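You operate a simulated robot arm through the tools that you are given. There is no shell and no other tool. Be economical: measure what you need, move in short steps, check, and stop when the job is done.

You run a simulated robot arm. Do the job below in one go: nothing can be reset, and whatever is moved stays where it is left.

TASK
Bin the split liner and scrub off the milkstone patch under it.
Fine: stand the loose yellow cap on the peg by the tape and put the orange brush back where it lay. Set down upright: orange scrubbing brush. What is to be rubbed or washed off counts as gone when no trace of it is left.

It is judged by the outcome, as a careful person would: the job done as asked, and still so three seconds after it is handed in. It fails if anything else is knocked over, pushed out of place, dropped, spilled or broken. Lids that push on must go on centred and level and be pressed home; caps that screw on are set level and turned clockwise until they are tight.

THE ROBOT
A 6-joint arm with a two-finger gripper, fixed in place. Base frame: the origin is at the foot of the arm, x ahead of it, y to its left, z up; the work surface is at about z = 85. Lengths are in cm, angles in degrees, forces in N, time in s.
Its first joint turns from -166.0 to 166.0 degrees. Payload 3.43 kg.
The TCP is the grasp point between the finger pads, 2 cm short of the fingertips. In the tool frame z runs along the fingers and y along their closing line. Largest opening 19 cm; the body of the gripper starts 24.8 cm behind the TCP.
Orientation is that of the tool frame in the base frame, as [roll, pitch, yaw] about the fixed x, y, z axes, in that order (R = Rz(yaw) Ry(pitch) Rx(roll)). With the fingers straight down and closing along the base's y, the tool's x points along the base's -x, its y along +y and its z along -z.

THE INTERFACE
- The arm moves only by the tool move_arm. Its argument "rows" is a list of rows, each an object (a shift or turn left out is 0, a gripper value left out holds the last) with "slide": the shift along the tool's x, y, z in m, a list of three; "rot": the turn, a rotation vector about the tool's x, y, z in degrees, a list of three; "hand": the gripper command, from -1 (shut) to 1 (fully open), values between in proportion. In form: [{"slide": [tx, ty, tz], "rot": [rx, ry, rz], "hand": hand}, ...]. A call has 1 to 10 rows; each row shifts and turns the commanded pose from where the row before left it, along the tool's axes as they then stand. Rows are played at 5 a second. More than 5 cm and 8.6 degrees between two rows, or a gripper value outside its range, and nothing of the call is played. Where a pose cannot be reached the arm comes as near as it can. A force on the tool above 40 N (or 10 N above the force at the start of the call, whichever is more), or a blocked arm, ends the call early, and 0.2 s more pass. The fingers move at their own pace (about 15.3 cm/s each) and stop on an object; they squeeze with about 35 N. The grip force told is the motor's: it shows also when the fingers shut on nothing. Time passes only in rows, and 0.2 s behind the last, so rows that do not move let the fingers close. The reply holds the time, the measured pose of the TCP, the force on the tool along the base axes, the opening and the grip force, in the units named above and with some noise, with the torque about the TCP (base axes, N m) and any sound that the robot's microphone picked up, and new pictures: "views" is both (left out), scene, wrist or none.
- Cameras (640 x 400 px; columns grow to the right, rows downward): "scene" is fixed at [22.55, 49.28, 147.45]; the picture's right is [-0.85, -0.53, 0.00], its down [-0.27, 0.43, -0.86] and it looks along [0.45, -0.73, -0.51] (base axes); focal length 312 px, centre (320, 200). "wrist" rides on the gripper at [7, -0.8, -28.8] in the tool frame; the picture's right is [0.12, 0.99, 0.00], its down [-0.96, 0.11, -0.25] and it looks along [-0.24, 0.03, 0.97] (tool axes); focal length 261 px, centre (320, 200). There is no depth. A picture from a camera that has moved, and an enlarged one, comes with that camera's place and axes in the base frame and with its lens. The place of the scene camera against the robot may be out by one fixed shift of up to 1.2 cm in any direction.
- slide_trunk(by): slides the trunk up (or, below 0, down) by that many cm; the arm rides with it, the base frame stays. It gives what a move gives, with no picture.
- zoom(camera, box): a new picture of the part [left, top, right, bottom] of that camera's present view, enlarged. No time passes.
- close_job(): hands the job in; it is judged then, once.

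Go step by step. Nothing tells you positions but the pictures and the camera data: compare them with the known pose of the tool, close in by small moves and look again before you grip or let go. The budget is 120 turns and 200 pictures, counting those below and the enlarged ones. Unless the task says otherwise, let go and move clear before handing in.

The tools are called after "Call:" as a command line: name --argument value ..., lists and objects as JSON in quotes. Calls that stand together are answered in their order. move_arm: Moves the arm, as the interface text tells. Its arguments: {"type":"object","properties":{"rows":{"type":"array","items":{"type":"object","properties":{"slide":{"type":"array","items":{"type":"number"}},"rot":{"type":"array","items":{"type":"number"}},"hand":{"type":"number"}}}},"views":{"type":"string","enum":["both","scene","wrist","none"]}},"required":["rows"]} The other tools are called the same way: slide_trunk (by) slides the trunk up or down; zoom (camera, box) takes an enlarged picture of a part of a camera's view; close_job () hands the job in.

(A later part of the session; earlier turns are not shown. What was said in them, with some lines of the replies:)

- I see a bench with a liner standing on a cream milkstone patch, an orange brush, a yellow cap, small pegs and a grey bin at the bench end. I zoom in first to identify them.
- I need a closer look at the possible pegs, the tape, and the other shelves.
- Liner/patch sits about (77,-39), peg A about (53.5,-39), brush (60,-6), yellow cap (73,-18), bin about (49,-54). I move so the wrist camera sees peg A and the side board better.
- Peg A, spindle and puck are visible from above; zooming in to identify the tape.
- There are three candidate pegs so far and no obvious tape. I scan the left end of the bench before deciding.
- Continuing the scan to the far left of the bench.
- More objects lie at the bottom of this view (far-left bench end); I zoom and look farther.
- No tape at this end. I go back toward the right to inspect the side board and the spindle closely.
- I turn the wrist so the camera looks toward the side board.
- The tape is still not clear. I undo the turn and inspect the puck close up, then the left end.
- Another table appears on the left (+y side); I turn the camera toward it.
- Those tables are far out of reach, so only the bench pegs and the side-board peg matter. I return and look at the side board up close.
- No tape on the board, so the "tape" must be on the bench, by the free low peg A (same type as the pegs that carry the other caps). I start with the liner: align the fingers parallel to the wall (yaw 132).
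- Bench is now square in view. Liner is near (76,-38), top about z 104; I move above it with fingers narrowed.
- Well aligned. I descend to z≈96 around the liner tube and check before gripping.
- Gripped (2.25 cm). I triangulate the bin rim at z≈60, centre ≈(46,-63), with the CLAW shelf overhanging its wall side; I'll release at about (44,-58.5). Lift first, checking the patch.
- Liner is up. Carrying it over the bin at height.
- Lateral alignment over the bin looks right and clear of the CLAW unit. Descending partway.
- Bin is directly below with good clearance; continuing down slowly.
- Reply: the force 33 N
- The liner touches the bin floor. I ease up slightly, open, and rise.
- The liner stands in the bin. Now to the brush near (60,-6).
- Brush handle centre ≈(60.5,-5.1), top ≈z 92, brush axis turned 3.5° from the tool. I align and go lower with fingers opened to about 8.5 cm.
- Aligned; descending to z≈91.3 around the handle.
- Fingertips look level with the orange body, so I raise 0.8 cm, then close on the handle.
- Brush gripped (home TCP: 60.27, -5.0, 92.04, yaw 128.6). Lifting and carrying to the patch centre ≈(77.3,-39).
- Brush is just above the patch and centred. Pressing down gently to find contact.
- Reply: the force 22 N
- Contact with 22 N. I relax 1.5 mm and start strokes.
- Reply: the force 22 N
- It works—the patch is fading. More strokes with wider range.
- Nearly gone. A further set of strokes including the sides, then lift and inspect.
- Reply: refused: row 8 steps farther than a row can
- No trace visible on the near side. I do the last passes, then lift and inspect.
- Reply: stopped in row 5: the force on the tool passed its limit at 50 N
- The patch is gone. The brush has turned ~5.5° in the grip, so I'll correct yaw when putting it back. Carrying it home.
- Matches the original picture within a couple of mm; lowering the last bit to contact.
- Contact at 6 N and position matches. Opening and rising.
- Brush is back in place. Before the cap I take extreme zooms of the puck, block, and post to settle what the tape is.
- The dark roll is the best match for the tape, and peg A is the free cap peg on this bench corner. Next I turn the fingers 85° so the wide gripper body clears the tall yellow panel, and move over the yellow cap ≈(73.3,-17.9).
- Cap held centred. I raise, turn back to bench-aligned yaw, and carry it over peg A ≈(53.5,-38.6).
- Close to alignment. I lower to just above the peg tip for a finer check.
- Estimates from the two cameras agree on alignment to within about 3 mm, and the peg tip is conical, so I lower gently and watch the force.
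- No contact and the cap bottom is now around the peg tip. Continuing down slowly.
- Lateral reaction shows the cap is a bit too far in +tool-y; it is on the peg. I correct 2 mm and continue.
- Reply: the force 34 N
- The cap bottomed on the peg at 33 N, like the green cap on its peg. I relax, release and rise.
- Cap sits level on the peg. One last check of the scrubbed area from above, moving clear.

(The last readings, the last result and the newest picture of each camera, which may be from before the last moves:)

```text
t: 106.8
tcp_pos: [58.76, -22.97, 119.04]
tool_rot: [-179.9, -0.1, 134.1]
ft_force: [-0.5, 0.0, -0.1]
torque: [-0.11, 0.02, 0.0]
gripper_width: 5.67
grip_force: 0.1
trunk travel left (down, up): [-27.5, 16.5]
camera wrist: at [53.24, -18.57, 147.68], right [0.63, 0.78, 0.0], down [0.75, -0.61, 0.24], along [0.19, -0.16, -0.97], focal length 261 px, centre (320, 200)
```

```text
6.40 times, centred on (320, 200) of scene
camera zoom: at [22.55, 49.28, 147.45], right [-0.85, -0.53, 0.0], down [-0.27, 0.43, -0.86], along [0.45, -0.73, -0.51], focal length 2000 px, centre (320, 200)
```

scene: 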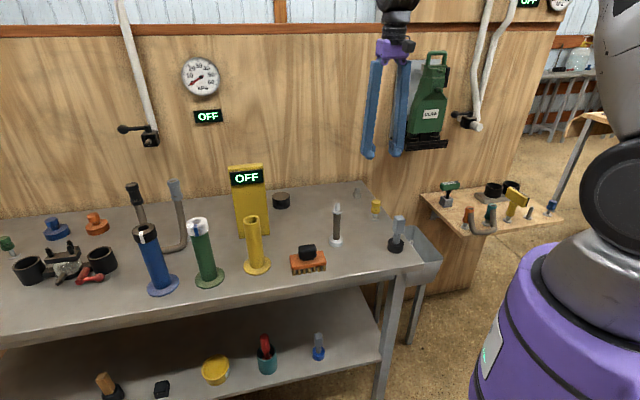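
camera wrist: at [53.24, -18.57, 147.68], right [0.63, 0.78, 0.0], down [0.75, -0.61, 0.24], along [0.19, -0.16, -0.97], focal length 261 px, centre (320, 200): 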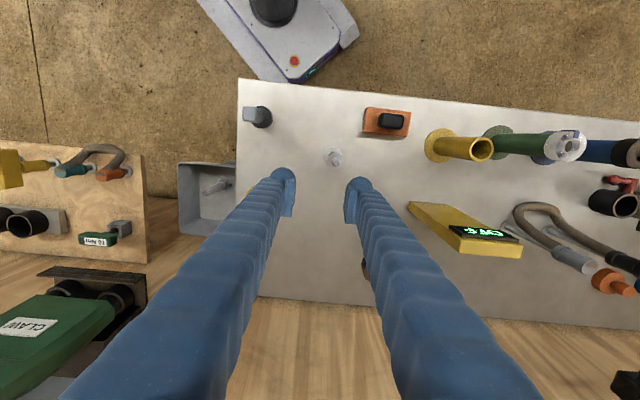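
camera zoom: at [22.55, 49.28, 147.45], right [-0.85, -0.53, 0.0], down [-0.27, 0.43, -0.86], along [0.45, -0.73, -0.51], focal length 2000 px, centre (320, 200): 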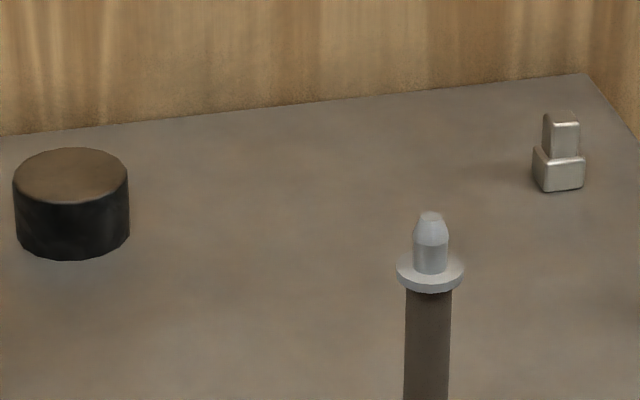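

The bench is clean with no trace of milkstone, the liner is in the bin, the brush is back upright and the cap is on the peg; everything else looks undisturbed. Handing in.

Call:
close_job

```text
The job is handed in.
```

The job is handed in, but I had to guess which peg was "by the tape".

- **Split liner:** it's in the grey bin, standing upright.
- **Milkstone patch:** I scrubbed it until no trace showed in the camera views.
- **Orange brush:** it's back upright where it lay, within about 3 mm.
- **Yellow cap:** it's pressed down level on the low free peg near the bin end of the bench. Nothing in view was clearly a tape. I took it to be either the dark roll at the back, about 36 cm from that peg, or the brown-wrapped post beside it, about 19 cm away. The peg I used is the same kind that holds the green and blue caps. The post also has a pin on top that might take the cap, so that part could be wrong.

The pictures show nothing else moved or knocked over. One scrub stroke stopped early at the 50 N force limit while pressing on the bench, with no visible damage.
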